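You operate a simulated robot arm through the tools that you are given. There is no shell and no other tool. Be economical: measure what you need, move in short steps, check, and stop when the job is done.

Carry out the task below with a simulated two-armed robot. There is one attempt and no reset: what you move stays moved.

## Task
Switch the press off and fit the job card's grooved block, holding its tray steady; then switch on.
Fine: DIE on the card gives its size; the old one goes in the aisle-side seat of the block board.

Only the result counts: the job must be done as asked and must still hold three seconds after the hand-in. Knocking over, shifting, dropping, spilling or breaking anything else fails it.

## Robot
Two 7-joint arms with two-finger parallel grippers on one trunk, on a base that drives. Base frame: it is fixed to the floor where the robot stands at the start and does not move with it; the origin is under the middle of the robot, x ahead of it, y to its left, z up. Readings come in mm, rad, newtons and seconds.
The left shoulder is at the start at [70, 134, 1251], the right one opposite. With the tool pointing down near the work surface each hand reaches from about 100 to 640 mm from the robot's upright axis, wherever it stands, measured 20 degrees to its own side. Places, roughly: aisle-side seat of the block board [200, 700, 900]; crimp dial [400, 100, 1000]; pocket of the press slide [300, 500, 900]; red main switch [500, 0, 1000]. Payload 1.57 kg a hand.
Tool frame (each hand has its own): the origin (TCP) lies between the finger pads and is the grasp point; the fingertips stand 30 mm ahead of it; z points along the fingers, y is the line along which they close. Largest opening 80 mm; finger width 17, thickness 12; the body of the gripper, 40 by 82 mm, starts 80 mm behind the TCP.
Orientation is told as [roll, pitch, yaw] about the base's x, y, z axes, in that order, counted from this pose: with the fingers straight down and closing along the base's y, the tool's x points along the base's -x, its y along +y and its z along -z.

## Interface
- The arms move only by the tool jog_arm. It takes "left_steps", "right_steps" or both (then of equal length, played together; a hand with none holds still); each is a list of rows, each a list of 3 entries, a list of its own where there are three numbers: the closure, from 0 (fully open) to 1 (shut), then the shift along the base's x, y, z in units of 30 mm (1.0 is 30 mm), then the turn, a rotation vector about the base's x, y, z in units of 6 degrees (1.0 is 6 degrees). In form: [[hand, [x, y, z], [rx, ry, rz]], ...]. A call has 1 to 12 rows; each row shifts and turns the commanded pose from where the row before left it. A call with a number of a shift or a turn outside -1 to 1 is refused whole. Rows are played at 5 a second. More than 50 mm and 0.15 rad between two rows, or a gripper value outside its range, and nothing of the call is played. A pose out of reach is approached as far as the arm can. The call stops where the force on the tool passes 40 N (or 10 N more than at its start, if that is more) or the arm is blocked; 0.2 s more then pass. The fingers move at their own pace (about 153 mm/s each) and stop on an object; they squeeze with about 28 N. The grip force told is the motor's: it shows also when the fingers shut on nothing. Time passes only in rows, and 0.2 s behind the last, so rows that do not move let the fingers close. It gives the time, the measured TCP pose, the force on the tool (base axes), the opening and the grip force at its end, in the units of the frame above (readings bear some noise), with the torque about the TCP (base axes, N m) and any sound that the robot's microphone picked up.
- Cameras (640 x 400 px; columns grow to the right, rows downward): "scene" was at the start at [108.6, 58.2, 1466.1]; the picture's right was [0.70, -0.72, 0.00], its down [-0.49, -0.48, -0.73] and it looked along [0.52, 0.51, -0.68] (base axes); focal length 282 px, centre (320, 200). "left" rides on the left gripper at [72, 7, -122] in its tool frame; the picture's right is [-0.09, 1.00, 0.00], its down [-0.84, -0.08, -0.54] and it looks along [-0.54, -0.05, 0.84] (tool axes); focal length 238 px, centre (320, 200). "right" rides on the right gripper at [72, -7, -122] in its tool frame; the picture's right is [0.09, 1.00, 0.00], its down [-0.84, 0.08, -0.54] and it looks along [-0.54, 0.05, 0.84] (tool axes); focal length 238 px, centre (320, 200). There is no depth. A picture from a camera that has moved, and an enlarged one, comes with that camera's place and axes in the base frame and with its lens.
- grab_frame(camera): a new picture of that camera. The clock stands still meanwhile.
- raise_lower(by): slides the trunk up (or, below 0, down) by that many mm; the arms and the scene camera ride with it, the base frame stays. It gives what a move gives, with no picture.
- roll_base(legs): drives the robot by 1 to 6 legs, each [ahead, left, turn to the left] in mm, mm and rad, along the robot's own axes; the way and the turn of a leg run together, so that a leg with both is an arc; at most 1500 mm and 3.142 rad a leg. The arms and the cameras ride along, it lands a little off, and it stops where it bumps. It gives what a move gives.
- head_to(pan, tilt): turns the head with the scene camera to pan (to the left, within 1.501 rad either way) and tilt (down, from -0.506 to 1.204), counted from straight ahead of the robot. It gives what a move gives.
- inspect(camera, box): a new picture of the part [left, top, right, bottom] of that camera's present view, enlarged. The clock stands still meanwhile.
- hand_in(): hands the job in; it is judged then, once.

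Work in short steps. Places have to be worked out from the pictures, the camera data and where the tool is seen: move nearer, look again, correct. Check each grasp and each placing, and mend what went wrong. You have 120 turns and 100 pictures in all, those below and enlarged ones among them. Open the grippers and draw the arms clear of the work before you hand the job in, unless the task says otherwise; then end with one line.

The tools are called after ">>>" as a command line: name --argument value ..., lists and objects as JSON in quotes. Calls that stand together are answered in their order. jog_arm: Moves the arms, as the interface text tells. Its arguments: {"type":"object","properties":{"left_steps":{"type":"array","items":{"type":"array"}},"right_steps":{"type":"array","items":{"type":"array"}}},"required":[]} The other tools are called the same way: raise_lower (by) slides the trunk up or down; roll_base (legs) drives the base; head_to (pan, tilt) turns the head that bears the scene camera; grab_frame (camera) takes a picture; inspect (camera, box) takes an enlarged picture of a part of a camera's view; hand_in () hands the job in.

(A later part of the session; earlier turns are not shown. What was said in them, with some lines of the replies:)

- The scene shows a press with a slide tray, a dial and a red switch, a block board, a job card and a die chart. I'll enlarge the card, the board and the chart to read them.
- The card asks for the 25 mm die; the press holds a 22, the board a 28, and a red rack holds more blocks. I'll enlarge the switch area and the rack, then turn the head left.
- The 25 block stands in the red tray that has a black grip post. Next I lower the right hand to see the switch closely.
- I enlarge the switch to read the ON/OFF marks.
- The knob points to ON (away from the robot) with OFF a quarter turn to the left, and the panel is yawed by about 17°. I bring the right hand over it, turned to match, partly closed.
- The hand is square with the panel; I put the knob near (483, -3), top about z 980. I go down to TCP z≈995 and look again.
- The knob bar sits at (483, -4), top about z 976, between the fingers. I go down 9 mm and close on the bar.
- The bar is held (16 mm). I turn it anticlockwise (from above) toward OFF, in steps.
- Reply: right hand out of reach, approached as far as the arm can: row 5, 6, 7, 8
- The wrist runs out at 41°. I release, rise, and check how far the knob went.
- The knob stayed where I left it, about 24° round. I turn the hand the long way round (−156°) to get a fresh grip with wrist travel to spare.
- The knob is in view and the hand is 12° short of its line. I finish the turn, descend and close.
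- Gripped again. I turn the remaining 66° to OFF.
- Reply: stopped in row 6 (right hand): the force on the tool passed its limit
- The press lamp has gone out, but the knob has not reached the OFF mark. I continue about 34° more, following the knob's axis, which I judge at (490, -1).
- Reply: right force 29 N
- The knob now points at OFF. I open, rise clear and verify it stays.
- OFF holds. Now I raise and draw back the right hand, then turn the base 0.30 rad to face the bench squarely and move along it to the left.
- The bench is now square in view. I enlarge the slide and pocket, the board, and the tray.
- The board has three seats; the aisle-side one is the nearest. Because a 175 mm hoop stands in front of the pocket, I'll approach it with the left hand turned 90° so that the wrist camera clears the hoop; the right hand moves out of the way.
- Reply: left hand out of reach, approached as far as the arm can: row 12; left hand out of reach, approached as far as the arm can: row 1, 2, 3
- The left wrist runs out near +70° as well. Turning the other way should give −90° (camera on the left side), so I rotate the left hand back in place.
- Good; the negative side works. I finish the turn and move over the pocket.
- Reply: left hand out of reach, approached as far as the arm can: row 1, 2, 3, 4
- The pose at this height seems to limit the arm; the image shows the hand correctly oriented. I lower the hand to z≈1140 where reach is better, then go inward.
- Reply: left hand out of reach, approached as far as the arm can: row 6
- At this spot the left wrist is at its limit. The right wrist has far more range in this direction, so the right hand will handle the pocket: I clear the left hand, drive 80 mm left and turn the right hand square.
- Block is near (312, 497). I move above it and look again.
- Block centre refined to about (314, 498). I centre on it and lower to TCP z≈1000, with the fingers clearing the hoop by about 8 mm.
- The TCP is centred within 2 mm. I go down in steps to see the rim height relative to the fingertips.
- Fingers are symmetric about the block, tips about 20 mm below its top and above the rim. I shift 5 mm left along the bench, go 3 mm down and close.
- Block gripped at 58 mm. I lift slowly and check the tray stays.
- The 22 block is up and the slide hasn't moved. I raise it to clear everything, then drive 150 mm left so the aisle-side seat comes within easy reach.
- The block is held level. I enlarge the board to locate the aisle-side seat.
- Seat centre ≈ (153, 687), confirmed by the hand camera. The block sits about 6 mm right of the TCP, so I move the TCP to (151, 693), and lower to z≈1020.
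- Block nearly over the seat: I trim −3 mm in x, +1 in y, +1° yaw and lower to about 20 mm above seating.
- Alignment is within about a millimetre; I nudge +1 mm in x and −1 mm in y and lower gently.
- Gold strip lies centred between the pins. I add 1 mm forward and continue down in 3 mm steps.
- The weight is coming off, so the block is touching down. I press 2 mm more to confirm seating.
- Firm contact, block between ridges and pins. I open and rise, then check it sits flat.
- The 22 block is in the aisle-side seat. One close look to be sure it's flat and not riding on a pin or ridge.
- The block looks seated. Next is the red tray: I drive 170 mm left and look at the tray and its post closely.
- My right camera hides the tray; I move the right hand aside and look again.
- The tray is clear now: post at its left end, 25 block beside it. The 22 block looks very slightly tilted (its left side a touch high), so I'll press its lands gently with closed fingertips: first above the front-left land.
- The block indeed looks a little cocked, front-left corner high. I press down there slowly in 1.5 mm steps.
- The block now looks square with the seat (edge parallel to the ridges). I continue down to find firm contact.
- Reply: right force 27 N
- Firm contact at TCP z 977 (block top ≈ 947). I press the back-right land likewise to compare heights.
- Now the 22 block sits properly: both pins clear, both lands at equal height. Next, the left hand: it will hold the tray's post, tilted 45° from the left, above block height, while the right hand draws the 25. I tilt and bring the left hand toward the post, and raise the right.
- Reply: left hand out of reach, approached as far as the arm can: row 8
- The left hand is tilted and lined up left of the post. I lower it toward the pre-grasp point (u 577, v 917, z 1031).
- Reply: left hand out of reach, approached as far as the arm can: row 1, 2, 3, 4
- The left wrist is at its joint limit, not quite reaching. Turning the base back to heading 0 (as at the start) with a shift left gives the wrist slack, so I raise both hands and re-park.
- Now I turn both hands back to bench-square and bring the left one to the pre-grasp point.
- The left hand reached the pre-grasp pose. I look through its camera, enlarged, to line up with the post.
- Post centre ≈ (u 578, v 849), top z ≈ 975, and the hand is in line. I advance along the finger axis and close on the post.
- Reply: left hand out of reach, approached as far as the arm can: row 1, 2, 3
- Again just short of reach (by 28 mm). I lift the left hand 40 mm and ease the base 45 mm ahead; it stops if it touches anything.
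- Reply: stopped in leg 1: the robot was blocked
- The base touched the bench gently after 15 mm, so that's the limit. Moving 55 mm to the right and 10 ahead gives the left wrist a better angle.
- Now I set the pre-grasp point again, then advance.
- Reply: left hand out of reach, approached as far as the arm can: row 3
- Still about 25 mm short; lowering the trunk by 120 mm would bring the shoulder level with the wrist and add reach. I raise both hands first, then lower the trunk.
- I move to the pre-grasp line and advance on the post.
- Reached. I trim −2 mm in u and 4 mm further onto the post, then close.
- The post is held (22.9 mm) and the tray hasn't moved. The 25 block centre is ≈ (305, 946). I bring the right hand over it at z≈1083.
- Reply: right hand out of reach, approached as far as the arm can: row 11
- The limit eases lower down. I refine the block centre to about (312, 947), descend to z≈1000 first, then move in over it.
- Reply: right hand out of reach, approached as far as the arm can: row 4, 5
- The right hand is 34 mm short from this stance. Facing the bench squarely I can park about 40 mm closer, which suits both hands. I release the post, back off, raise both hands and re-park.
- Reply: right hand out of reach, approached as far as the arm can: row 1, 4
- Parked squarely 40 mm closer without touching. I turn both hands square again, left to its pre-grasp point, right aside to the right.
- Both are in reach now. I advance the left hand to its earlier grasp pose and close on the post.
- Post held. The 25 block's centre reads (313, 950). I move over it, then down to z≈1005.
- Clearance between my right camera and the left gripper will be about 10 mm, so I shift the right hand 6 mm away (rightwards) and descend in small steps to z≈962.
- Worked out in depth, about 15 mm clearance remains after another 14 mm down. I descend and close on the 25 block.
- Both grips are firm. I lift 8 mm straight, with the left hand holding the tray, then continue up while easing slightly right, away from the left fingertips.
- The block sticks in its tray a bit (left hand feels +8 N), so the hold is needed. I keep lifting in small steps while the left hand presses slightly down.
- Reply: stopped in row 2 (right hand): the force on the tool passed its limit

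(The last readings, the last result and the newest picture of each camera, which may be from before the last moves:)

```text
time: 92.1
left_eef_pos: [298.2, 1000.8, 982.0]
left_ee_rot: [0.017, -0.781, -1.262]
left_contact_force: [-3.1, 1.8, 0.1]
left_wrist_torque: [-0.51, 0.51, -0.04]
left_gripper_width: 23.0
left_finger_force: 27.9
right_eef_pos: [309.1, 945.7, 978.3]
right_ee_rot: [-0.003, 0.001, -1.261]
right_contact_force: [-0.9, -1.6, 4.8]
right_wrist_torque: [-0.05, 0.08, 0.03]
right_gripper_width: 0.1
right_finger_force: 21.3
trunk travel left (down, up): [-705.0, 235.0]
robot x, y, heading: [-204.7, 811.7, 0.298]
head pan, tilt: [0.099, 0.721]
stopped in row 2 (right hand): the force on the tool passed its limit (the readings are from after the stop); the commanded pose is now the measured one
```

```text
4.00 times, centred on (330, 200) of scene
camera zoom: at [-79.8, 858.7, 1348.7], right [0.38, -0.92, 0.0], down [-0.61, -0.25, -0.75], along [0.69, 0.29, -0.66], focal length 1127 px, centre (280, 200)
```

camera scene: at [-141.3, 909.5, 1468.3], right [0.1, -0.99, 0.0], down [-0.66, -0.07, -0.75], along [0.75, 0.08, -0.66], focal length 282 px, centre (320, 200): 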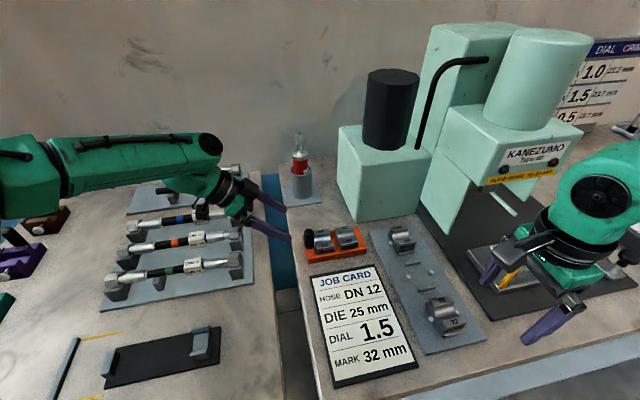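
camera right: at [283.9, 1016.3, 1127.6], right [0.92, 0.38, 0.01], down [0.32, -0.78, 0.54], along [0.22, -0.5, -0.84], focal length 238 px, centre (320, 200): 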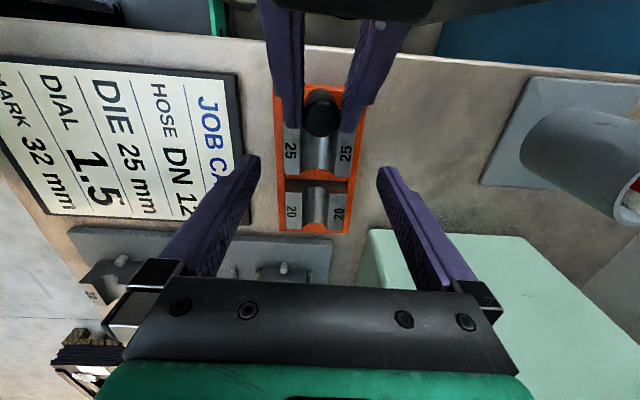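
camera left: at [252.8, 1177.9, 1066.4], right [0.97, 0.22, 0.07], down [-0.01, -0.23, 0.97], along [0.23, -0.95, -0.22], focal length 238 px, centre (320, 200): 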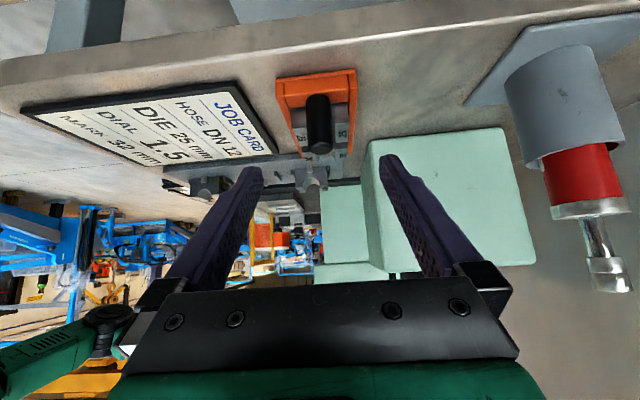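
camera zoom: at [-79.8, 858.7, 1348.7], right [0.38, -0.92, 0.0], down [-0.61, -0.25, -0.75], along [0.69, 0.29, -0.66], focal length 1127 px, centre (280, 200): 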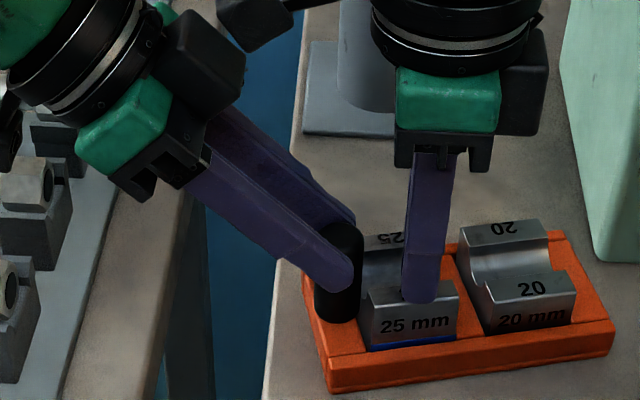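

The right fingers slipped off the block, and the tray has twisted slightly about the post. The left still holds the post. I raise the right hand, open it, and look.

>>> jog_arm --right_steps '[[1, [0, 0, 0.5], [0, 0, 0]], [0, [0, 0, 0.5], [0, 0, 0]], [0, [0, 0, 0], [0, 0, 0]]]'

>>> grab_frame --camera "right"

>>> inspect --camera "scene" --box '[280, 180, 380, 260]'

```text
time: 92.9
left_eef_pos: [300.1, 1001.1, 982.4]
left_ee_rot: [0.021, -0.781, -1.267]
left_contact_force: [-3.4, 0.6, 0.8]
left_wrist_torque: [-0.39, 0.29, -0.2]
left_gripper_width: 22.9
left_finger_force: 27.8
right_eef_pos: [308.7, 943.6, 1006.8]
right_ee_rot: [-0.004, 0.0, -1.259]
right_contact_force: [0.0, 0.9, -0.2]
right_wrist_torque: [-0.02, -0.01, 0.02]
right_gripper_width: 79.9
right_finger_force: 0.1
trunk travel left (down, up): [-705.0, 235.0]
robot x, y, heading: [-203.1, 807.4, 0.295]
head pan, tilt: [0.099, 0.721]
```

```text
12 pictures are left
camera right: at [281.3, 1011.1, 1129.1], right [0.92, 0.39, 0.0], down [0.33, -0.77, 0.54], along [0.21, -0.5, -0.84], focal length 238 px, centre (320, 200)
```

right: 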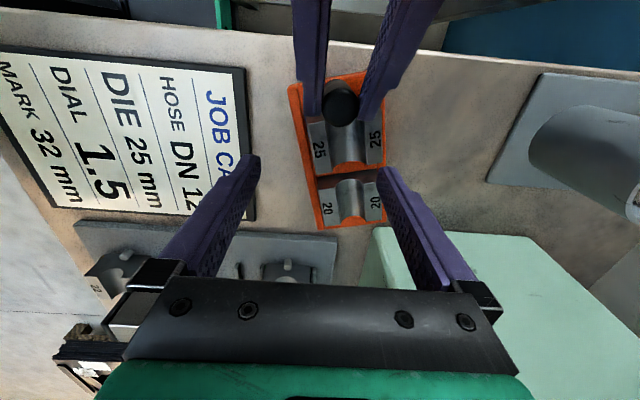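

```text
5.00 times, centred on (330, 220) of scene
camera zoom: at [-79.2, 857.9, 1348.5], right [0.38, -0.92, 0.0], down [-0.61, -0.25, -0.75], along [0.69, 0.29, -0.66], focal length 1409 px, centre (270, 100)
```

zoom: 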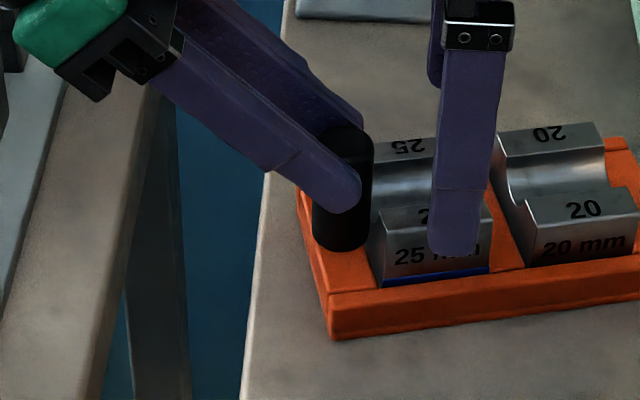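

The cause is clear: the left fingertips overhung the block's edge and the rising block hit them. I re-grip the post 9 mm further left and 3 mm higher, so the block can pass; at the same time I place the right hand over the block's new centre (323, 959), turned 12° with the tray.

>>> jog_arm --left_steps '[[0.6, [0, 0, 0], [0, 0, 0]], [0.6, [0, 0, 0], [0, 0, 0]], [0.6, [-0.08, 0.27, 0.1], [0, 0, 0]], [1, [0, 0, 0], [0, 0, 0]], [1, [0, 0, 0], [0, 0, 0]]]' --right_steps '[[0, [0.24, 0.25, 0], [0, 0, 0.7]], [0, [0.24, 0.25, 0], [0, 0, 0.7]], [0, [0, 0, 0], [0, 0, 0.7]], [0, [0, 0, 0], [0, 0, 0]], [0, [0, 0, 0], [0, 0, 0]]]'

>>> grab_frame --camera "right"

```text
time: 94.1
left_eef_pos: [298.7, 1008.2, 985.3]
left_ee_rot: [0.02, -0.78, -1.264]
left_contact_force: [0.1, -1.7, 0.5]
left_wrist_torque: [-0.36, -0.06, -0.03]
left_gripper_width: 22.3
left_finger_force: 28.6
right_eef_pos: [325.0, 958.4, 1007.1]
right_ee_rot: [-0.006, -0.001, -1.041]
right_contact_force: [0.5, -0.2, -0.3]
right_wrist_torque: [0.0, 0.01, -0.01]
right_gripper_width: 79.9
right_finger_force: 0.1
trunk travel left (down, up): [-705.0, 235.0]
robot x, y, heading: [-203.4, 809.8, 0.287]
head pan, tilt: [0.099, 0.721]
```

```text
10 pictures are left
camera right: at [282.8, 1018.1, 1128.8], right [0.81, 0.58, 0.0], down [0.49, -0.68, 0.54], along [0.31, -0.44, -0.84], focal length 238 px, centre (320, 200)
```

right: 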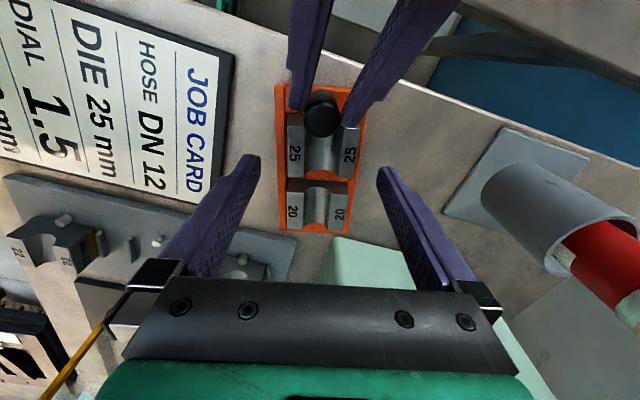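

Hand and tray are parallel and the block is centred between the fingers; the left fingertips now clear the block. I descend deeper this time (TCP z≈958) and close.

>>> jog_arm --right_steps '[[0, [0, 0, -0.8], [0, 0, 0]], [0, [0, 0, -0.5], [0, 0, 0]], [0, [0, 0, -0.33], [0, 0, 0]], [1, [0, 0, 0], [0, 0, 0]], [1, [0, 0, 0], [0, 0, 0]]]'

>>> inspect --camera "right" --box '[200, 70, 440, 220]'

```text
time: 95.3
left_eef_pos: [297.3, 1008.7, 985.2]
left_ee_rot: [0.019, -0.779, -1.262]
left_contact_force: [-4.9, -3.0, 2.0]
left_wrist_torque: [-0.14, 0.16, -0.34]
left_gripper_width: 22.2
left_finger_force: 28.0
right_eef_pos: [324.6, 957.5, 957.8]
right_ee_rot: [-0.003, 0.001, -1.04]
right_contact_force: [7.4, 3.1, -0.7]
right_wrist_torque: [0.14, -0.1, 0.36]
right_gripper_width: 58.9
right_finger_force: 28.1
trunk travel left (down, up): [-705.0, 235.0]
robot x, y, heading: [-200.9, 807.8, 0.291]
head pan, tilt: [0.099, 0.721]
```

```text
2.67 times, centred on (320, 145) of right
camera zoom: at [283.3, 1018.2, 1080.0], right [0.81, 0.58, 0.0], down [0.49, -0.68, 0.54], along [0.31, -0.44, -0.84], focal length 636 px, centre (320, 347)
```

zoom: 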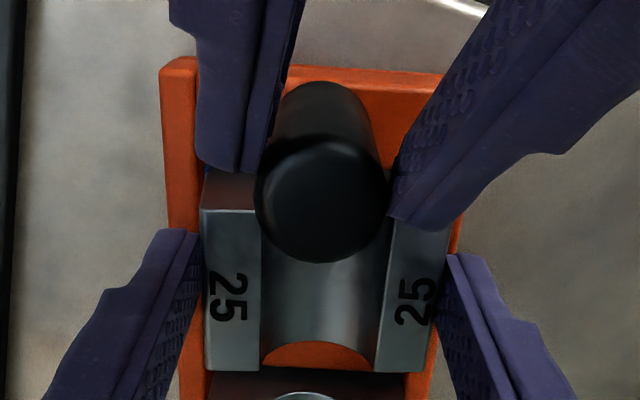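

Firm again. With both hands holding, I first swing the tray back to its original place: −12.5° about the post and a few mm back.

>>> jog_arm --left_steps '[[1, [-0.04, -0.06, 0], [0, 0, 0]], [1, [-0.04, -0.06, 0], [0, 0, 0]], [1, [-0.04, -0.06, 0], [0, 0, 0]], [1, [0, 0, 0], [0, 0, 0]]]' --right_steps '[[1, [-0.11, -0.092, 0], [0, 0, -0.7]], [1, [-0.11, -0.092, 0], [0, 0, -0.7]], [1, [-0.11, -0.092, 0], [0, 0, -0.7]], [1, [0, 0, 0], [0, 0, 0]]]'

>>> inspect --camera "scene" --box '[280, 160, 390, 250]'

```text
time: 96.3
left_eef_pos: [294.4, 1004.6, 984.0]
left_ee_rot: [0.021, -0.779, -1.262]
left_contact_force: [-10.8, 10.8, 3.4]
left_wrist_torque: [0.29, 0.26, -0.36]
left_gripper_width: 22.5
left_finger_force: 28.1
right_eef_pos: [313.8, 950.9, 957.9]
right_ee_rot: [-0.007, -0.002, -1.264]
right_contact_force: [12.2, -9.3, 0.7]
right_wrist_torque: [-0.16, -0.31, 0.43]
right_gripper_width: 58.5
right_finger_force: 27.8
trunk travel left (down, up): [-705.0, 235.0]
robot x, y, heading: [-204.7, 812.3, 0.294]
head pan, tilt: [0.099, 0.721]
```

```text
4.44 times, centred on (335, 205) of scene
camera zoom: at [-78.6, 857.8, 1348.4], right [0.38, -0.92, 0.0], down [-0.61, -0.25, -0.75], along [0.69, 0.29, -0.66], focal length 1252 px, centre (253, 178)
```

zoom: 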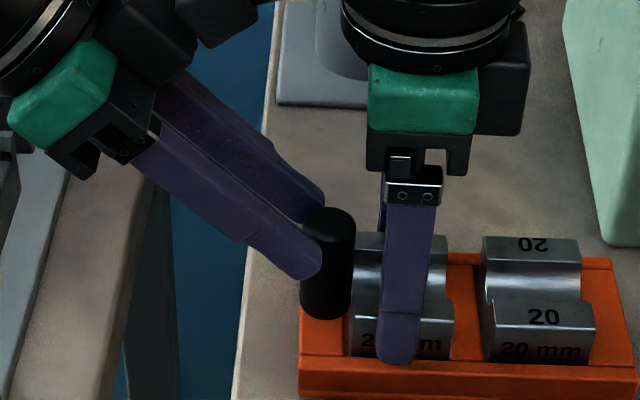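

The tray is back square at its original spot and the left fingertips clear the block. Now I lift gently.

>>> jog_arm --left_steps '[[1, [0, 0, 0], [0, 0, 0]], [1, [0, 0, 0], [0, 0, 0]], [1, [0, 0, 0], [0, 0, 0]], [1, [0, 0, 0], [0, 0, 0]]]' --right_steps '[[1, [0, 0, 0.1], [0, 0, 0]], [1, [0, 0, 0.1], [0, 0, 0]], [1, [0, 0, 0.1], [0, 0, 0]], [1, [0, 0, 0.1], [0, 0, 0]]]'

```text
time: 97.3
left_eef_pos: [297.5, 1004.6, 985.4]
left_ee_rot: [0.02, -0.778, -1.264]
left_contact_force: [1.5, 0.7, 7.9]
left_wrist_torque: [-0.11, -0.1, 0.11]
left_gripper_width: 22.7
left_finger_force: 28.1
right_eef_pos: [314.8, 952.0, 968.8]
right_ee_rot: [-0.007, 0.0, -1.259]
right_contact_force: [-1.5, 0.1, -14.1]
right_wrist_torque: [0.1, 0.07, 0.0]
right_gripper_width: 57.9
right_finger_force: 27.6
trunk travel left (down, up): [-705.0, 235.0]
robot x, y, heading: [-202.2, 815.1, 0.292]
head pan, tilt: [0.099, 0.721]
```

Steady 8 N of drag, carried by the left hand. I keep lifting.

>>> jog_arm --left_steps '[[1, [0, 0, 0], [0, 0, 0]], [1, [0, 0, 0], [0, 0, 0]], [1, [0, 0, 0], [0, 0, 0]], [1, [0, 0, 0], [0, 0, 0]]]' --right_steps '[[1, [0, 0, 0.1], [0, 0, 0]], [1, [0, 0, 0.1], [0, 0, 0]], [1, [0, 0, 0.15], [0, 0, 0]], [1, [0, 0, 0.15], [0, 0, 0]]]'

>>> inspect --camera "scene" --box '[280, 160, 390, 250]'

```text
time: 98.3
left_eef_pos: [295.9, 1004.4, 985.1]
left_ee_rot: [0.018, -0.78, -1.262]
left_contact_force: [0.4, -3.1, 11.3]
left_wrist_torque: [-0.7, -0.18, 0.0]
left_gripper_width: 22.8
left_finger_force: 28.5
right_eef_pos: [315.5, 950.7, 982.7]
right_ee_rot: [-0.006, 0.0, -1.26]
right_contact_force: [-0.3, 1.2, -18.8]
right_wrist_torque: [0.21, 0.1, 0.11]
right_gripper_width: 58.0
right_finger_force: 28.8
trunk travel left (down, up): [-705.0, 235.0]
robot x, y, heading: [-204.8, 810.5, 0.293]
head pan, tilt: [0.099, 0.721]
```

```text
4.44 times, centred on (335, 205) of scene
camera zoom: at [-76.4, 857.8, 1348.2], right [0.38, -0.92, 0.0], down [-0.61, -0.25, -0.75], along [0.69, 0.29, -0.66], focal length 1252 px, centre (253, 178)
```

zoom: 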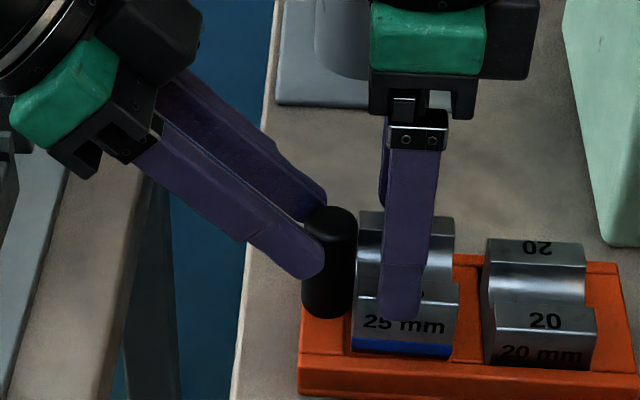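

The block has come up ~8 mm and the tray stays put, but the fingers are slowly sliding up it. I re-grip lower on the raised block and pull again.

>>> jog_arm --right_steps '[[0.15, [0, 0, 0], [0, 0, 0]], [0.15, [0, 0, -0.45], [0, 0, 0]], [0.15, [0, 0, -0.4], [0, 0, 0]], [1, [0, 0, 0], [0, 0, 0]], [1, [0, 0, 0], [0, 0, 0]], [1, [0, 0, 0], [0, 0, 0]]]'

>>> inspect --camera "scene" --box '[280, 160, 390, 250]'

```text
time: 99.7
left_eef_pos: [293.6, 1004.3, 984.5]
left_ee_rot: [0.02, -0.779, -1.264]
left_contact_force: [1.9, 0.7, -1.4]
left_wrist_torque: [0.29, 0.11, 0.09]
left_gripper_width: 22.5
left_finger_force: 27.7
right_eef_pos: [313.3, 950.9, 959.9]
right_ee_rot: [-0.005, -0.001, -1.26]
right_contact_force: [-3.9, -1.0, 3.4]
right_wrist_torque: [-0.11, 0.1, 0.3]
right_gripper_width: 57.9
right_finger_force: 27.7
trunk travel left (down, up): [-705.0, 235.0]
robot x, y, heading: [-203.2, 806.7, 0.294]
head pan, tilt: [0.099, 0.721]
```

```text
4.44 times, centred on (335, 205) of scene
camera zoom: at [-78.4, 857.3, 1348.4], right [0.38, -0.92, 0.0], down [-0.61, -0.25, -0.75], along [0.69, 0.29, -0.66], focal length 1252 px, centre (253, 178)
```

zoom: 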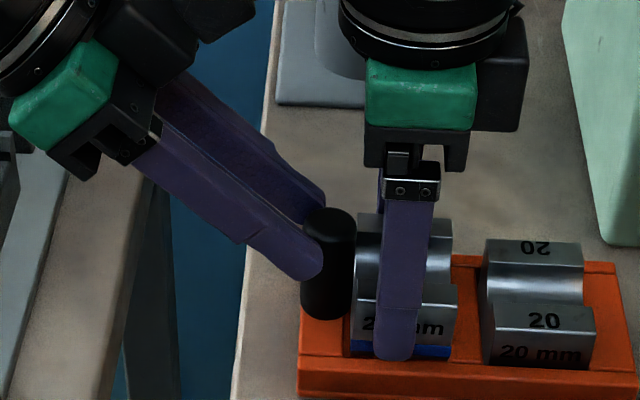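

The block stays raised and I have it low again. I pull more slowly this time.

>>> jog_arm --right_steps '[[1, [0, 0, 0.05], [0, 0, 0]], [1, [0, 0, 0.05], [0, 0, 0]], [1, [0, 0, 0.05], [0, 0, 0]], [1, [0, 0, 0.05], [0, 0, 0]], [1, [0, 0, 0.05], [0, 0, 0]], [1, [0, 0, 0.05], [0, 0, 0]], [1, [0, 0, 0.05], [0, 0, 0]], [1, [0, 0, 0.05], [0, 0, 0]], [1, [0, 0, 0.05], [0, 0, 0]], [1, [0, 0, 0.05], [0, 0, 0]], [1, [0, 0, 0.05], [0, 0, 0]], [1, [0, 0, 0.05], [0, 0, 0]]]'

```text
time: 102.3
left_eef_pos: [297.0, 1003.9, 984.2]
left_ee_rot: [0.02, -0.78, -1.261]
left_contact_force: [1.8, 2.3, 9.4]
left_wrist_torque: [-0.35, -0.15, 0.07]
left_gripper_width: 22.5
left_finger_force: 27.9
right_eef_pos: [315.8, 950.3, 976.6]
right_ee_rot: [-0.006, 0.0, -1.26]
right_contact_force: [-0.2, -1.9, -18.8]
right_wrist_torque: [0.01, 0.09, 0.07]
right_gripper_width: 57.8
right_finger_force: 28.4
trunk travel left (down, up): [-705.0, 235.0]
robot x, y, heading: [-200.4, 809.1, 0.296]
head pan, tilt: [0.099, 0.721]
```

Drag continues but under the slip level. I go on 9 mm more and check with a picture.

>>> jog_arm --right_steps '[[1, [0, 0, 0.05], [0, 0, 0]], [1, [0, 0, 0.05], [0, 0, 0]], [1, [0, 0, 0.05], [0, 0, 0]], [1, [0, 0, 0.05], [0, 0, 0]], [1, [0, 0, 0.05], [0, 0, 0]], [1, [0, 0, 0.05], [0, 0, 0]]]'

>>> inspect --camera "scene" --box '[280, 160, 390, 250]'

```text
time: 103.7
left_eef_pos: [295.2, 1004.9, 983.5]
left_ee_rot: [0.021, -0.779, -1.264]
left_contact_force: [-0.8, 3.3, 1.4]
left_wrist_torque: [0.14, 0.09, -0.01]
left_gripper_width: 22.6
left_finger_force: 27.7
right_eef_pos: [313.5, 951.6, 986.7]
right_ee_rot: [-0.005, 0.001, -1.26]
right_contact_force: [0.8, -3.1, -5.8]
right_wrist_torque: [-0.16, -0.06, 0.03]
right_gripper_width: 58.0
right_finger_force: 28.3
trunk travel left (down, up): [-705.0, 235.0]
robot x, y, heading: [-204.3, 811.0, 0.295]
head pan, tilt: [0.099, 0.721]
```

```text
4.44 times, centred on (335, 205) of scene
camera zoom: at [-77.6, 857.7, 1348.3], right [0.38, -0.92, 0.0], down [-0.61, -0.25, -0.75], along [0.69, 0.29, -0.66], focal length 1252 px, centre (253, 178)
```

zoom: 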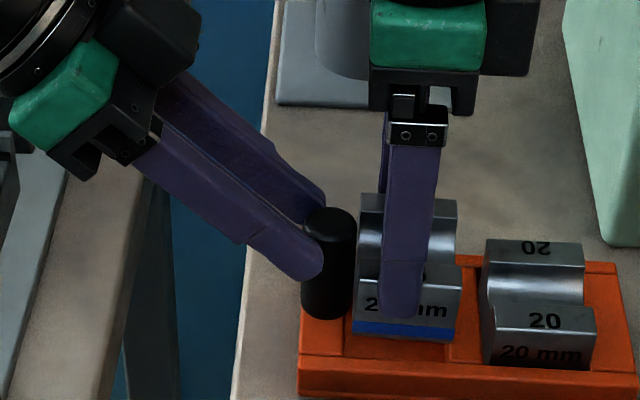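

The block is free: right hand carries its weight (5.8 N), the tray is at rest where it was. I lift it clear and draw it back, then the left hand lets go and retreats.

>>> jog_arm --left_steps '[[1, [0, 0, 0], [0, 0, 0]], [1, [0, 0, 0], [0, 0, 0]], [1, [0, 0, 0], [0, 0, 0]], [1, [0, 0, 0], [0, 0, 0]], [0.4, [0, 0, 0], [0, 0, 0]], [0.4, [0, 0, 0], [0, 0, 0]], [0.4, [-0.2, 0.68, 0.7], [0, 0, 0]], [0.4, [-0.2, 0.68, 0.7], [0, 0, 0]], [0.4, [0, 0, 1], [0, 0, 0]], [0.4, [0, 0, 1], [0, 0, 0]], [0.4, [-0.95, -0.29, 0], [0, 0, 0]], [0.4, [-0.95, -0.29, 0], [0, 0, 0]]]' --right_steps '[[1, [0, 0, 0.6], [0, 0, 0]], [1, [0, 0, 1], [0, 0, 0]], [1, [0, 0, 1], [0, 0, 0]], [1, [0, 0, 0.5], [0, 0, 0]], [1, [-0.95, -0.29, 0], [0, 0, 0]], [1, [-0.95, -0.29, 0], [0, 0, 0]], [1, [-0.95, -0.29, 0], [0, 0, 0]], [1, [0, 0, 0], [0, 0, 0]], [1, [0, 0, 0], [0, 0, 0]], [1, [0, 0, 0], [0, 0, 0]], [1, [0, 0, 0], [0, 0, 0]], [1, [0, 0, 0], [0, 0, 0]]]'

>>> raise_lower --by 120

```text
time: 106.3
left_eef_pos: [226.2, 1028.4, 1087.5]
left_ee_rot: [0.021, -0.78, -1.263]
left_contact_force: [-0.8, -0.8, 0.2]
left_wrist_torque: [-0.01, 0.04, 0.02]
left_gripper_width: 47.8
left_finger_force: 0.0
right_eef_pos: [228.8, 924.6, 1079.8]
right_ee_rot: [-0.004, -0.001, -1.26]
right_contact_force: [-0.6, -0.3, -4.6]
right_wrist_torque: [0.04, -0.02, -0.01]
right_gripper_width: 57.5
right_finger_force: 27.9
trunk travel left (down, up): [-705.0, 235.0]
robot x, y, heading: [-200.8, 812.8, 0.291]
head pan, tilt: [0.099, 0.721]
```

```text
time: 107.8
left_eef_pos: [227.8, 1027.5, 1206.8]
left_ee_rot: [0.019, -0.779, -1.263]
left_contact_force: [-0.1, 0.2, 0.2]
left_wrist_torque: [0.01, -0.02, -0.01]
left_gripper_width: 48.1
left_finger_force: 0.1
right_eef_pos: [230.6, 923.6, 1198.7]
right_ee_rot: [-0.004, 0.0, -1.26]
right_contact_force: [-0.2, -0.3, -5.5]
right_wrist_torque: [0.01, 0.0, 0.01]
right_gripper_width: 57.7
right_finger_force: 28.7
trunk travel left (down, up): [-825.0, 115.0]
robot x, y, heading: [-202.9, 810.3, 0.291]
head pan, tilt: [0.099, 0.721]
```

Block in hand. I clear the left hand a bit more, then drive back 43 mm and 322 mm right to the pocket stance used before.

>>> jog_arm --left_steps '[[0, [-0.9, 0.5, 0], [0, 0, 0]], [0, [-0.9, 0.5, 0], [0, 0, 0]], [0, [-0.9, 0.5, 0], [0, 0, 0]]]'

>>> roll_base --legs '[[-43, 0, 0], [0, -322, 0]]'

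```text
time: 108.6
left_eef_pos: [144.6, 1074.4, 1207.3]
left_ee_rot: [0.021, -0.78, -1.263]
left_contact_force: [0.5, 0.4, -0.1]
left_wrist_torque: [-0.01, -0.02, 0.0]
left_gripper_width: 80.1
left_finger_force: 0.0
right_eef_pos: [229.2, 926.7, 1199.9]
right_ee_rot: [-0.005, 0.001, -1.26]
right_contact_force: [-0.6, 0.3, -4.6]
right_wrist_torque: [-0.02, 0.01, -0.02]
right_gripper_width: 57.8
right_finger_force: 28.2
trunk travel left (down, up): [-825.0, 115.0]
robot x, y, heading: [-200.1, 813.6, 0.291]
head pan, tilt: [0.099, 0.721]
```

```text
time: 111.2
left_eef_pos: [198.1, 753.8, 1206.1]
left_ee_rot: [0.019, -0.781, -1.261]
left_contact_force: [0.0, 0.1, 0.2]
left_wrist_torque: [-0.01, -0.02, 0.01]
left_gripper_width: 79.9
left_finger_force: 0.1
right_eef_pos: [283.4, 605.8, 1199.2]
right_ee_rot: [-0.006, -0.002, -1.259]
right_contact_force: [-0.1, 0.5, -4.4]
right_wrist_torque: [0.01, 0.04, -0.02]
right_gripper_width: 57.5
right_finger_force: 28.2
trunk travel left (down, up): [-825.0, 115.0]
robot x, y, heading: [-146.0, 488.4, 0.295]
head pan, tilt: [0.099, 0.721]
```

Same stance as before. I carry the block over the pocket at (313, 498) and lower to z≈1050, then look.

>>> jog_arm --right_steps '[[1, [0.245, -0.894, 0], [0, 0, -0.14]], [1, [0.245, -0.894, 0], [0, 0, 0]], [1, [0.245, -0.894, -0.5], [0, 0, 0]], [1, [0.245, -0.894, -1], [0, 0, 0]], [1, [0, 0, -1], [0, 0, 0]], [1, [0, 0, -1], [0, 0, 0]], [1, [0, 0, -1], [0, 0, 0]]]'

>>> inspect --camera "right" --box '[200, 60, 440, 240]'

```text
time: 112.8
left_eef_pos: [199.8, 751.0, 1206.9]
left_ee_rot: [0.018, -0.779, -1.261]
left_contact_force: [-0.3, -0.2, -0.3]
left_wrist_torque: [0.03, -0.01, 0.01]
left_gripper_width: 80.0
left_finger_force: 0.0
right_eef_pos: [312.9, 493.5, 1063.6]
right_ee_rot: [-0.004, 0.0, -1.275]
right_contact_force: [0.0, -0.5, -4.9]
right_wrist_torque: [0.03, 0.01, 0.01]
right_gripper_width: 57.6
right_finger_force: 28.3
trunk travel left (down, up): [-825.0, 115.0]
robot x, y, heading: [-152.2, 488.8, 0.298]
head pan, tilt: [0.099, 0.721]
```

```text
2.22 times, centred on (320, 150) of right
camera zoom: at [286.0, 560.9, 1185.5], right [0.93, 0.38, -0.01], down [0.32, -0.78, 0.54], along [0.2, -0.5, -0.84], focal length 530 px, centre (320, 311)
```

zoom: 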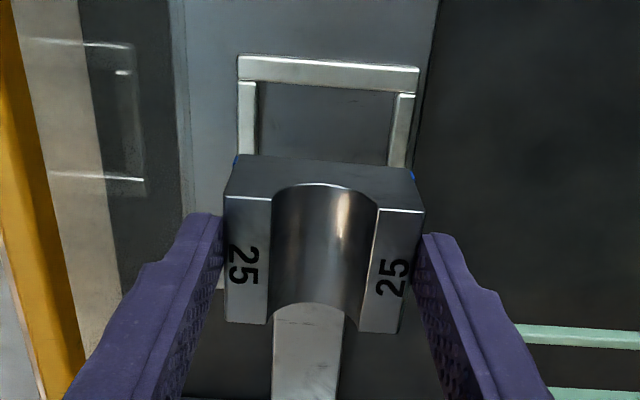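

Relative to the pocket frame the block is aligned in u but about 10 mm too far right. I shift +10 mm left along the bench and lower to just above the rim.

>>> jog_arm --right_steps '[[1, [-0.1, 0.32, -0.5], [0, 0, 0]], [1, [0, 0, -1], [0, 0, 0]], [1, [0, 0, -0.6], [0, 0, 0]]]'

>>> inspect --camera "right" --box '[200, 60, 440, 240]'

```text
time: 113.6
left_eef_pos: [200.1, 750.5, 1206.0]
left_ee_rot: [0.02, -0.778, -1.263]
left_contact_force: [-0.1, 0.0, 0.6]
left_wrist_torque: [0.02, 0.0, -0.01]
left_gripper_width: 79.9
left_finger_force: 0.1
right_eef_pos: [309.5, 505.4, 999.7]
right_ee_rot: [-0.005, 0.003, -1.275]
right_contact_force: [0.7, -0.6, -5.2]
right_wrist_torque: [0.02, 0.03, 0.02]
right_gripper_width: 57.6
right_finger_force: 28.1
trunk travel left (down, up): [-825.0, 115.0]
robot x, y, heading: [-150.4, 488.2, 0.295]
head pan, tilt: [0.099, 0.721]
```

```text
2.22 times, centred on (320, 150) of right
camera zoom: at [283.1, 572.6, 1122.5], right [0.93, 0.38, 0.0], down [0.32, -0.78, 0.54], along [0.2, -0.5, -0.84], focal length 530 px, centre (320, 311)
```

zoom: 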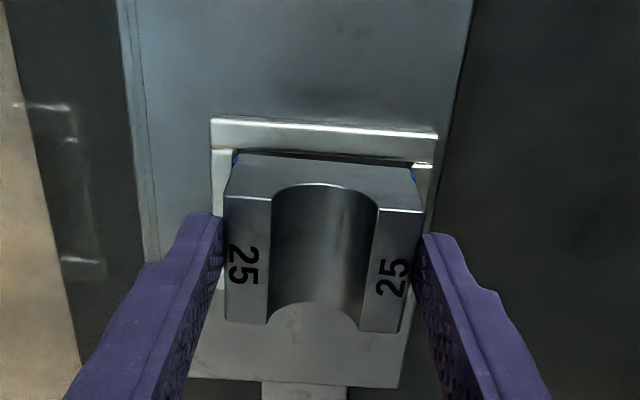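

u is aligned; v is about 2 mm too far left. I correct that and lower slowly into the pocket.

>>> jog_arm --right_steps '[[1, [0.025, -0.08, -0.2], [0, 0, 0]], [1, [0, 0, -0.2], [0, 0, 0]], [1, [0, 0, -0.07], [0, 0, 0]], [1, [0, 0, -0.07], [0, 0, 0]], [1, [0, 0, -0.07], [0, 0, 0]]]'

```text
time: 114.8
left_eef_pos: [196.4, 750.8, 1207.6]
left_ee_rot: [0.022, -0.779, -1.263]
left_contact_force: [0.4, 0.8, -1.2]
left_wrist_torque: [0.0, 0.0, 0.01]
left_gripper_width: 79.8
left_finger_force: 0.0
right_eef_pos: [308.9, 503.0, 984.2]
right_ee_rot: [0.001, 0.001, -1.272]
right_contact_force: [4.1, -1.7, 15.4]
right_wrist_torque: [-0.52, -0.34, 0.04]
right_gripper_width: 57.7
right_finger_force: 28.1
trunk travel left (down, up): [-825.0, 115.0]
robot x, y, heading: [-152.0, 484.5, 0.297]
head pan, tilt: [0.099, 0.721]
```

The block touches the right-hand rim (torque says contact on that edge). I lift 3 mm, shift 1.5 mm left and try again.

>>> jog_arm --right_steps '[[1, [0, 0, 0.13], [0, 0, 0]], [1, [-0.015, 0.05, 0], [0, 0, 0]], [1, [0, 0, -0.08], [0, 0, 0]], [1, [0, 0, -0.08], [0, 0, 0]], [1, [0, 0, -0.05], [0, 0, 0]]]'

```text
time: 116.0
left_eef_pos: [195.7, 750.9, 1207.8]
left_ee_rot: [0.024, -0.779, -1.265]
left_contact_force: [0.3, -0.8, -0.3]
left_wrist_torque: [-0.01, 0.0, 0.03]
left_gripper_width: 80.0
left_finger_force: 0.1
right_eef_pos: [307.6, 505.0, 982.5]
right_ee_rot: [0.001, 0.003, -1.274]
right_contact_force: [3.1, -2.3, 20.4]
right_wrist_torque: [-0.1, -0.09, 0.01]
right_gripper_width: 57.7
right_finger_force: 27.7
trunk travel left (down, up): [-825.0, 115.0]
robot x, y, heading: [-148.4, 486.9, 0.292]
head pan, tilt: [0.099, 0.721]
```

Force is centred now but still at rim height. One look to see which edge is riding.

>>> inspect --camera "right" --box '[240, 100, 400, 220]'

```text
3.33 times, centred on (320, 160) of right
camera zoom: at [280.7, 571.4, 1105.0], right [0.93, 0.38, 0.0], down [0.32, -0.78, 0.54], along [0.21, -0.5, -0.84], focal length 794 px, centre (320, 333)
```

zoom: 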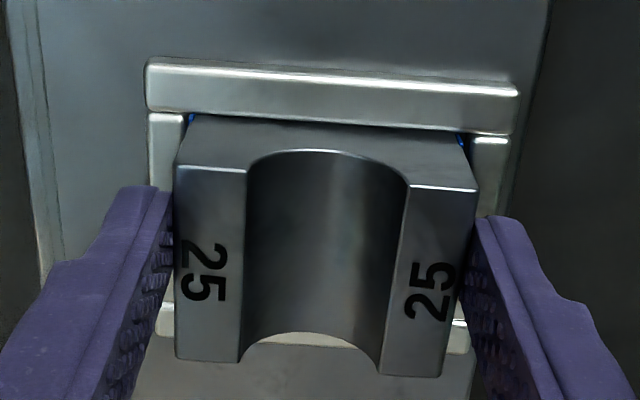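

Working the geometry out: only ~30 mm of the end face is visible above the frame, so the block is well inside the pocket. I release and then press both lands with closed fingertips, as on the board, to seat it fully.

>>> jog_arm --right_steps '[[1, [0, 0, 0.05], [0, 0, 0]], [0.1, [0, 0, 0], [0, 0, 0]], [0.1, [0, 0, 0], [0, 0, 0]], [0.1, [0, 0, 0.6], [0, 0, 0]], [0.1, [0, 0, 0.6], [0, 0, 0]], [1, [0, 0, 0], [0, 0, 0]], [1, [0, 0, 0], [0, 0, 0]]]'

```text
time: 117.6
left_eef_pos: [197.6, 750.8, 1205.4]
left_ee_rot: [0.021, -0.779, -1.262]
left_contact_force: [0.2, 0.5, -0.5]
left_wrist_torque: [0.02, 0.01, -0.03]
left_gripper_width: 79.9
left_finger_force: 0.1
right_eef_pos: [308.8, 505.0, 1017.9]
right_ee_rot: [-0.005, 0.0, -1.273]
right_contact_force: [-1.3, 0.1, -0.5]
right_wrist_torque: [-0.01, -0.01, 0.01]
right_gripper_width: 0.0
right_finger_force: 20.6
trunk travel left (down, up): [-825.0, 115.0]
robot x, y, heading: [-150.3, 487.9, 0.297]
head pan, tilt: [0.099, 0.721]
```

Released, fingers shut. I press the rear land: move there and lower in small steps.

>>> jog_arm --right_steps '[[1, [0.63, -0.07, 0], [0, 0, 0]], [1, [0, 0, -0.6], [0, 0, 0]], [1, [0, 0, -0.3], [0, 0, 0]], [1, [0, 0, -0.06], [0, 0, 0]], [1, [0, 0, -0.06], [0, 0, 0]], [1, [0, 0, -0.06], [0, 0, 0]], [1, [0, 0, -0.06], [0, 0, 0]]]'

```text
time: 118.7
left_eef_pos: [196.3, 750.3, 1207.0]
left_ee_rot: [0.022, -0.778, -1.264]
left_contact_force: [0.4, 0.1, -0.1]
left_wrist_torque: [0.0, 0.06, -0.01]
left_gripper_width: 80.3
left_finger_force: 0.1
right_eef_pos: [330.6, 502.4, 995.2]
right_ee_rot: [0.011, 0.006, -1.276]
right_contact_force: [-1.2, -2.4, 17.0]
right_wrist_torque: [-0.2, 0.03, 0.08]
right_gripper_width: 0.0
right_finger_force: 20.7
trunk travel left (down, up): [-825.0, 115.0]
robot x, y, heading: [-144.7, 489.3, 0.297]
head pan, tilt: [0.099, 0.721]
stopped in row 5 (right hand): the force on the tool passed its limit (the readings are from after the stop); the commanded pose is now the measured one
```

The rear land stands at z ≈ 965: the block is still riding on the rim, about 8–10 mm high. I re-grip it deeper and do a small sideways search while pressing lightly.

>>> jog_arm --right_steps '[[1, [0, 0, 1], [0, 0, 0]], [0, [-0.7, 0.06, 0], [0, 0, 0]], [0, [0, 0, 0], [0, 0, 0]], [0, [0, 0, -0.9], [0, 0, 0]], [0, [0, 0, -0.85], [0, 0, 0]], [1, [0, 0, 0], [0, 0, 0]], [1, [0, 0, 0], [0, 0, 0]]]'

```text
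time: 120.3
left_eef_pos: [197.9, 749.9, 1206.7]
left_ee_rot: [0.021, -0.778, -1.264]
left_contact_force: [-0.1, -1.0, 0.3]
left_wrist_torque: [0.01, 0.01, 0.01]
left_gripper_width: 80.1
left_finger_force: 0.1
right_eef_pos: [311.4, 505.3, 971.7]
right_ee_rot: [0.007, 0.004, -1.278]
right_contact_force: [1.5, -0.6, 3.8]
right_wrist_torque: [-0.26, 0.16, 0.03]
right_gripper_width: 57.9
right_finger_force: 28.0
trunk travel left (down, up): [-825.0, 115.0]
robot x, y, heading: [-148.1, 490.3, 0.295]
head pan, tilt: [0.099, 0.721]
```

Gripped 23 mm deep. I press about 2 mm down and slide right in 0.3 mm steps, feeling for the drop.

>>> jog_arm --right_steps '[[1, [0, 0, -0.08], [0, 0, 0]], [1, [0.003, -0.0096, 0], [0, 0, 0]], [1, [0.003, -0.0096, 0], [0, 0, 0]], [1, [0.003, -0.0096, 0], [0, 0, 0]], [1, [0.003, -0.0096, -0.02], [0, 0, 0]], [1, [0.003, -0.0096, -0.02], [0, 0, 0]]]'

```text
time: 121.7
left_eef_pos: [196.5, 751.8, 1206.9]
left_ee_rot: [0.025, -0.781, -1.265]
left_contact_force: [0.1, -0.6, -0.5]
left_wrist_torque: [-0.01, 0.0, 0.02]
left_gripper_width: 80.1
left_finger_force: 0.0
right_eef_pos: [308.7, 504.9, 968.6]
right_ee_rot: [0.009, 0.005, -1.274]
right_contact_force: [0.9, 2.6, 18.8]
right_wrist_torque: [-0.01, 0.49, 0.08]
right_gripper_width: 58.1
right_finger_force: 28.2
trunk travel left (down, up): [-825.0, 115.0]
robot x, y, heading: [-148.9, 485.9, 0.296]
head pan, tilt: [0.099, 0.721]
```

Now the torque shows only the front edge riding. I slide forward in 0.4 mm steps, keeping light pressure.

>>> jog_arm --right_steps '[[1, [0.013, 0.004, 0], [0, 0, 0]], [1, [0.013, 0.004, 0], [0, 0, 0]], [1, [0.013, 0.004, 0], [0, 0, 0]], [1, [0.013, 0.004, 0], [0, 0, 0]], [1, [0.013, 0.004, -0.03], [0, 0, 0]]]'

```text
time: 122.9
left_eef_pos: [196.2, 751.3, 1208.3]
left_ee_rot: [0.025, -0.781, -1.263]
left_contact_force: [-0.2, 0.3, -0.5]
left_wrist_torque: [-0.03, 0.02, 0.01]
left_gripper_width: 79.8
left_finger_force: 0.0
right_eef_pos: [311.5, 504.5, 968.9]
right_ee_rot: [0.011, 0.004, -1.275]
right_contact_force: [-3.7, 2.2, 21.4]
right_wrist_torque: [-0.15, 0.88, -0.03]
right_gripper_width: 57.7
right_finger_force: 27.8
trunk travel left (down, up): [-825.0, 115.0]
robot x, y, heading: [-147.1, 486.4, 0.294]
head pan, tilt: [0.099, 0.721]
```

The reaction now comes from my front fingertip on the rim rather than the block. I release, rise, and press the front land with closed fingertips to measure its height.

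>>> jog_arm --right_steps '[[1, [0, 0, 0.1], [0, 0, 0]], [0.1, [0, 0, 0], [0, 0, 0]], [0.1, [0, 0, 0], [0, 0, 0]], [0.1, [0, 0, 0.8], [0, 0, 0]], [0.1, [0, 0, 0.8], [0, 0, 0]], [1, [-0.4, -0.3, 0], [0, 0, 0]], [1, [0, 0, 0], [0, 0, 0]], [1, [0, 0, -0.5], [0, 0, 0]], [1, [0, 0, -0.2], [0, 0, 0]], [1, [0, 0, -0.06], [0, 0, 0]], [1, [0, 0, -0.06], [0, 0, 0]]]'

```text
time: 125.3
left_eef_pos: [197.3, 749.3, 1208.5]
left_ee_rot: [0.025, -0.778, -1.266]
left_contact_force: [0.0, -0.8, 0.5]
left_wrist_torque: [0.02, -0.03, -0.03]
left_gripper_width: 80.1
left_finger_force: 0.1
right_eef_pos: [299.4, 493.2, 996.2]
right_ee_rot: [0.015, 0.006, -1.278]
right_contact_force: [6.2, -4.1, 25.3]
right_wrist_torque: [-0.2, 0.0, 0.04]
right_gripper_width: 0.1
right_finger_force: 21.4
trunk travel left (down, up): [-825.0, 115.0]
robot x, y, heading: [-150.8, 488.9, 0.294]
head pan, tilt: [0.099, 0.721]
```

Both lands are level at z ≈ 965.5, and the rim top is ≈ 938, so the 39 mm block sits flat about 12 mm down in the pocket: it is seated (the same floor height the first contact showed). I now raise the hand and drive to the switch.

>>> jog_arm --right_steps '[[1, [0, 0, 1], [0, 0, 0]], [1, [0, 0, 1], [0, 0, 0]], [1, [0, 0, 1], [0, 0, 0]], [1, [0, 0, 1], [0, 0, 0]], [1, [0, 0, 1], [0, 0, 0]], [1, [0, 0, 1], [0, 0, 0]], [0.3, [-0.9, -0.3, 0], [0, 0, 0]], [0.3, [-0.9, -0.3, 0], [0, 0, 0]]]'

>>> roll_base --legs '[[-19, 0, 0], [0, -443, 0], [0, 0, -0.444]]'

```text
time: 127.1
left_eef_pos: [196.5, 750.0, 1207.4]
left_ee_rot: [0.023, -0.78, -1.264]
left_contact_force: [-0.6, -1.0, 0.2]
left_wrist_torque: [-0.01, -0.03, 0.05]
left_gripper_width: 79.9
left_finger_force: 0.1
right_eef_pos: [246.4, 475.3, 1171.4]
right_ee_rot: [0.006, 0.005, -1.276]
right_contact_force: [-0.1, 1.2, -0.9]
right_wrist_torque: [-0.01, -0.01, 0.01]
right_gripper_width: 55.7
right_finger_force: 0.0
trunk travel left (down, up): [-825.0, 115.0]
robot x, y, heading: [-147.6, 485.6, 0.295]
head pan, tilt: [0.099, 0.721]
```

```text
time: 131.4
left_eef_pos: [388.3, 147.2, 1206.3]
left_ee_rot: [0.021, -0.778, -1.708]
left_contact_force: [-0.1, 0.0, 0.6]
left_wrist_torque: [0.01, 0.0, 0.02]
left_gripper_width: 79.9
left_finger_force: 0.1
right_eef_pos: [313.0, -120.9, 1171.3]
right_ee_rot: [0.008, 0.003, -1.72]
right_contact_force: [0.2, -0.1, -0.5]
right_wrist_torque: [-0.02, 0.0, 0.01]
right_gripper_width: 55.9
right_finger_force: 0.0
trunk travel left (down, up): [-825.0, 115.0]
robot x, y, heading: [-37.7, 58.1, -0.149]
head pan, tilt: [0.099, 0.721]
```

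I move the left hand away, and bring the right hand above the knob (490, −1) at the OFF yaw.

>>> jog_arm --left_steps '[[0, [-0.9, 0.9, 0], [0, 0, 0]], [0, [-0.9, 0.9, 0], [0, 0, 0]], [0, [-0.9, 0.9, 0], [0, 0, 0]], [0, [-0.9, 0.9, 0], [0, 0, 0]], [0, [0, 0, 0], [0, 0, 0]], [0, [0, 0, 0], [0, 0, 0]], [0, [0, 0, 0], [0, 0, 0]], [0, [0, 0, 0], [0, 0, 0]], [0, [0, 0, 0], [0, 0, 0]], [0, [0, 0, 0], [0, 0, 0]]]' --right_steps '[[0.3, [0, 0, 0], [0, 0, 0.87]], [0.3, [0, 0, 0], [0, 0, 0.87]], [0.3, [0.98, 0.665, 0], [0, 0, 0.87]], [0.3, [0.98, 0.665, 0], [0, 0, 0.87]], [0.3, [0.98, 0.665, 0], [0, 0, 0.85]], [0.3, [0.98, 0.665, 0], [0, 0, 0]], [0.3, [0.98, 0.665, 0], [0, 0, 0]], [0.3, [0.98, 0.665, -0.8], [0, 0, 0]], [0.3, [0, 0, -1], [0, 0, 0]], [0.3, [0, 0, -1], [0, 0, 0]]]'

```text
time: 133.7
left_eef_pos: [280.7, 254.6, 1206.4]
left_ee_rot: [0.02, -0.78, -1.707]
left_contact_force: [0.1, 0.2, -0.1]
left_wrist_torque: [-0.01, 0.01, 0.0]
left_gripper_width: 80.2
left_finger_force: 0.0
right_eef_pos: [490.8, -3.0, 1088.2]
right_ee_rot: [0.007, 0.006, -1.264]
right_contact_force: [0.8, -0.2, -0.3]
right_wrist_torque: [0.01, -0.01, -0.02]
right_gripper_width: 56.0
right_finger_force: 0.0
trunk travel left (down, up): [-825.0, 115.0]
robot x, y, heading: [-42.3, 60.0, -0.146]
head pan, tilt: [0.099, 0.721]
```

Lined up. I descend to z≈991 and close on the bar.

>>> jog_arm --right_steps '[[0.3, [-0.02, 0.06, -1], [0, 0, 0]], [0.3, [0, 0, -1], [0, 0, 0]], [0.3, [0, 0, -1], [0, 0, 0]], [0.3, [0, 0, -0.22], [0, 0, 0]], [1, [0, 0, 0], [0, 0, 0]], [1, [0, 0, 0], [0, 0, 0]]]'

```text
time: 135.1
left_eef_pos: [282.5, 255.1, 1205.6]
left_ee_rot: [0.017, -0.781, -1.705]
left_contact_force: [-0.8, 0.0, 0.5]
left_wrist_torque: [0.0, 0.0, -0.03]
left_gripper_width: 79.9
left_finger_force: 0.1
right_eef_pos: [493.7, 1.6, 991.3]
right_ee_rot: [0.009, 0.003, -1.267]
right_contact_force: [15.5, 2.5, 7.8]
right_wrist_torque: [0.03, -0.24, 0.03]
right_gripper_width: 15.9
right_finger_force: 31.7
trunk travel left (down, up): [-825.0, 115.0]
robot x, y, heading: [-38.1, 58.0, -0.146]
head pan, tilt: [0.099, 0.721]
```

Bar held. I relieve the side force (+3 mm x) and turn clockwise toward ON.

>>> jog_arm --right_steps '[[1, [0.1, 0, 0], [0, 0, 0]], [1, [0, 0, 0], [0, 0, -1]], [1, [0, 0, 0], [0, 0, -1]], [1, [0, 0, 0], [0, 0, -1]], [1, [0, 0, 0], [0, 0, -1]], [1, [0, 0, 0], [0, 0, -1]], [1, [0, 0, 0], [0, 0, -1]], [1, [0, 0, 0], [0, 0, -1]], [1, [0, 0, 0], [0, 0, -1]]]'

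```text
time: 137.1
left_eef_pos: [281.1, 255.7, 1206.5]
left_ee_rot: [0.02, -0.781, -1.707]
left_contact_force: [-0.2, 0.2, -0.2]
left_wrist_torque: [0.04, -0.01, 0.01]
left_gripper_width: 79.9
left_finger_force: 0.1
right_eef_pos: [493.1, 0.1, 992.2]
right_ee_rot: [0.007, 0.002, -2.107]
right_contact_force: [6.4, 3.9, 5.8]
right_wrist_torque: [0.94, -0.28, -0.02]
right_gripper_width: 15.8
right_finger_force: 31.3
trunk travel left (down, up): [-825.0, 115.0]
robot x, y, heading: [-41.9, 62.0, -0.151]
head pan, tilt: [0.099, 0.721]
```

Smooth so far (48°). I turn the remaining 42°.

>>> jog_arm --right_steps '[[1, [0, 0, 0], [0, 0, -1]], [1, [0, 0, 0], [0, 0, -1]], [1, [0, 0, 0], [0, 0, -1]], [1, [0, 0, 0], [0, 0, -1]], [1, [0, 0, 0], [0, 0, -1]], [1, [0, 0, 0], [0, 0, -1]], [1, [0, 0, 0], [0, 0, -1]]]'

```text
time: 138.7
left_eef_pos: [281.1, 255.4, 1207.1]
left_ee_rot: [0.022, -0.779, -1.707]
left_contact_force: [0.4, 0.1, -0.1]
left_wrist_torque: [0.0, 0.0, -0.01]
left_gripper_width: 79.9
left_finger_force: 0.0
right_eef_pos: [492.8, 2.2, 991.5]
right_ee_rot: [0.009, 0.001, -2.837]
right_contact_force: [4.0, 4.8, 1.9]
right_wrist_torque: [0.59, -0.48, 0.58]
right_gripper_width: 15.7
right_finger_force: 31.0
trunk travel left (down, up): [-825.0, 115.0]
robot x, y, heading: [-38.7, 60.9, -0.149]
head pan, tilt: [0.099, 0.721]
```

At the ON mark. I release, rise, and draw the right hand away, then look at everything in one frame.

>>> jog_arm --right_steps '[[0.3, [0, 0, 0], [0, 0, 0]], [0.3, [0, 0, 0], [0, 0, 0]], [0.3, [0, 0, 1], [0, 0, 0]], [0.3, [0, 0, 1], [0, 0, 0]], [0.3, [0, 0, 1], [0, 0, 0]], [0.3, [-0.6, -0.8, 1], [0, 0, 0]], [0, [-0.8, -1, 1], [0, 0, 0]], [0, [-0.8, -1, 0], [0, 0, 0]], [0, [-0.8, -1, 0], [0, 0, 0]], [0, [-0.8, -1, 0], [0, 0, 0]]]'

>>> head_to --pan 0.85 --tilt 0.72

>>> grab_frame --camera "scene"

```text
time: 140.8
left_eef_pos: [277.6, 252.4, 1207.2]
left_ee_rot: [0.022, -0.776, -1.709]
left_contact_force: [-0.6, 0.2, -0.5]
left_wrist_torque: [0.03, 0.03, 0.01]
left_gripper_width: 79.9
left_finger_force: 0.1
right_eef_pos: [376.8, -146.6, 1142.0]
right_ee_rot: [0.007, 0.006, -2.838]
right_contact_force: [0.2, -0.4, -0.4]
right_wrist_torque: [0.04, -0.02, -0.03]
right_gripper_width: 80.0
right_finger_force: 0.0
trunk travel left (down, up): [-825.0, 115.0]
robot x, y, heading: [-39.3, 63.5, -0.147]
head pan, tilt: [0.099, 0.721]
```

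```text
time: 141.9
left_eef_pos: [280.9, 254.0, 1206.4]
left_ee_rot: [0.021, -0.778, -1.708]
left_contact_force: [-0.1, 0.1, 0.2]
left_wrist_torque: [0.02, 0.0, 0.0]
left_gripper_width: 79.8
left_finger_force: 0.0
right_eef_pos: [380.2, -144.3, 1142.3]
right_ee_rot: [0.008, 0.004, -2.839]
right_contact_force: [1.0, 0.2, 0.8]
right_wrist_torque: [0.0, -0.02, 0.04]
right_gripper_width: 79.8
right_finger_force: 0.1
trunk travel left (down, up): [-825.0, 115.0]
robot x, y, heading: [-39.4, 61.5, -0.154]
head pan, tilt: [0.85, 0.721]
```

```text
1 pictures are left
camera scene: at [73.4, 105.8, 1468.4], right [0.64, -0.77, 0.0], down [-0.51, -0.42, -0.75], along [0.57, 0.48, -0.66], focal length 282 px, centre (320, 200)
```

scene: 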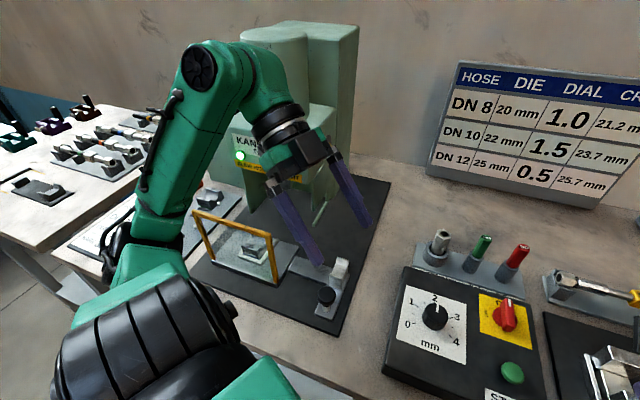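

The press lamp is green again and the knob is at ON. I use the last picture to check the block in the pocket.

>>> inspect --camera "scene" --box '[190, 200, 300, 285]'

```text
4.71 times, centred on (245, 242) of scene
camera zoom: at [73.4, 105.8, 1468.4], right [0.64, -0.77, 0.0], down [-0.51, -0.42, -0.75], along [0.57, 0.48, -0.66], focal length 1326 px, centre (673, 0)
```

zoom: 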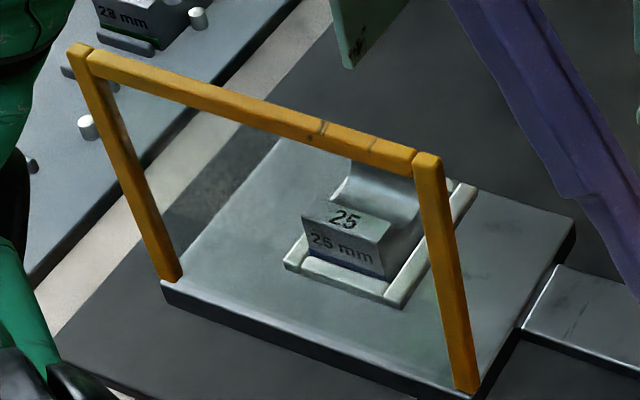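

The 25 block sits flat inside the pocket frame, the lamp is on, and both grippers are open and clear. I hand the job in.

>>> hand_in

```text
The job is handed in.
```

The press was switched off, the card's 25 mm block fitted in its pocket, the old 22 mm block put in the aisle-side seat, and the press switched back on with its lamp green. The red tray slipped about 12° and 5 mm during the first pull; I turned it back to roughly its original place, within about 2–3 mm by camera. I held it by its post for the pull that drew the block out.
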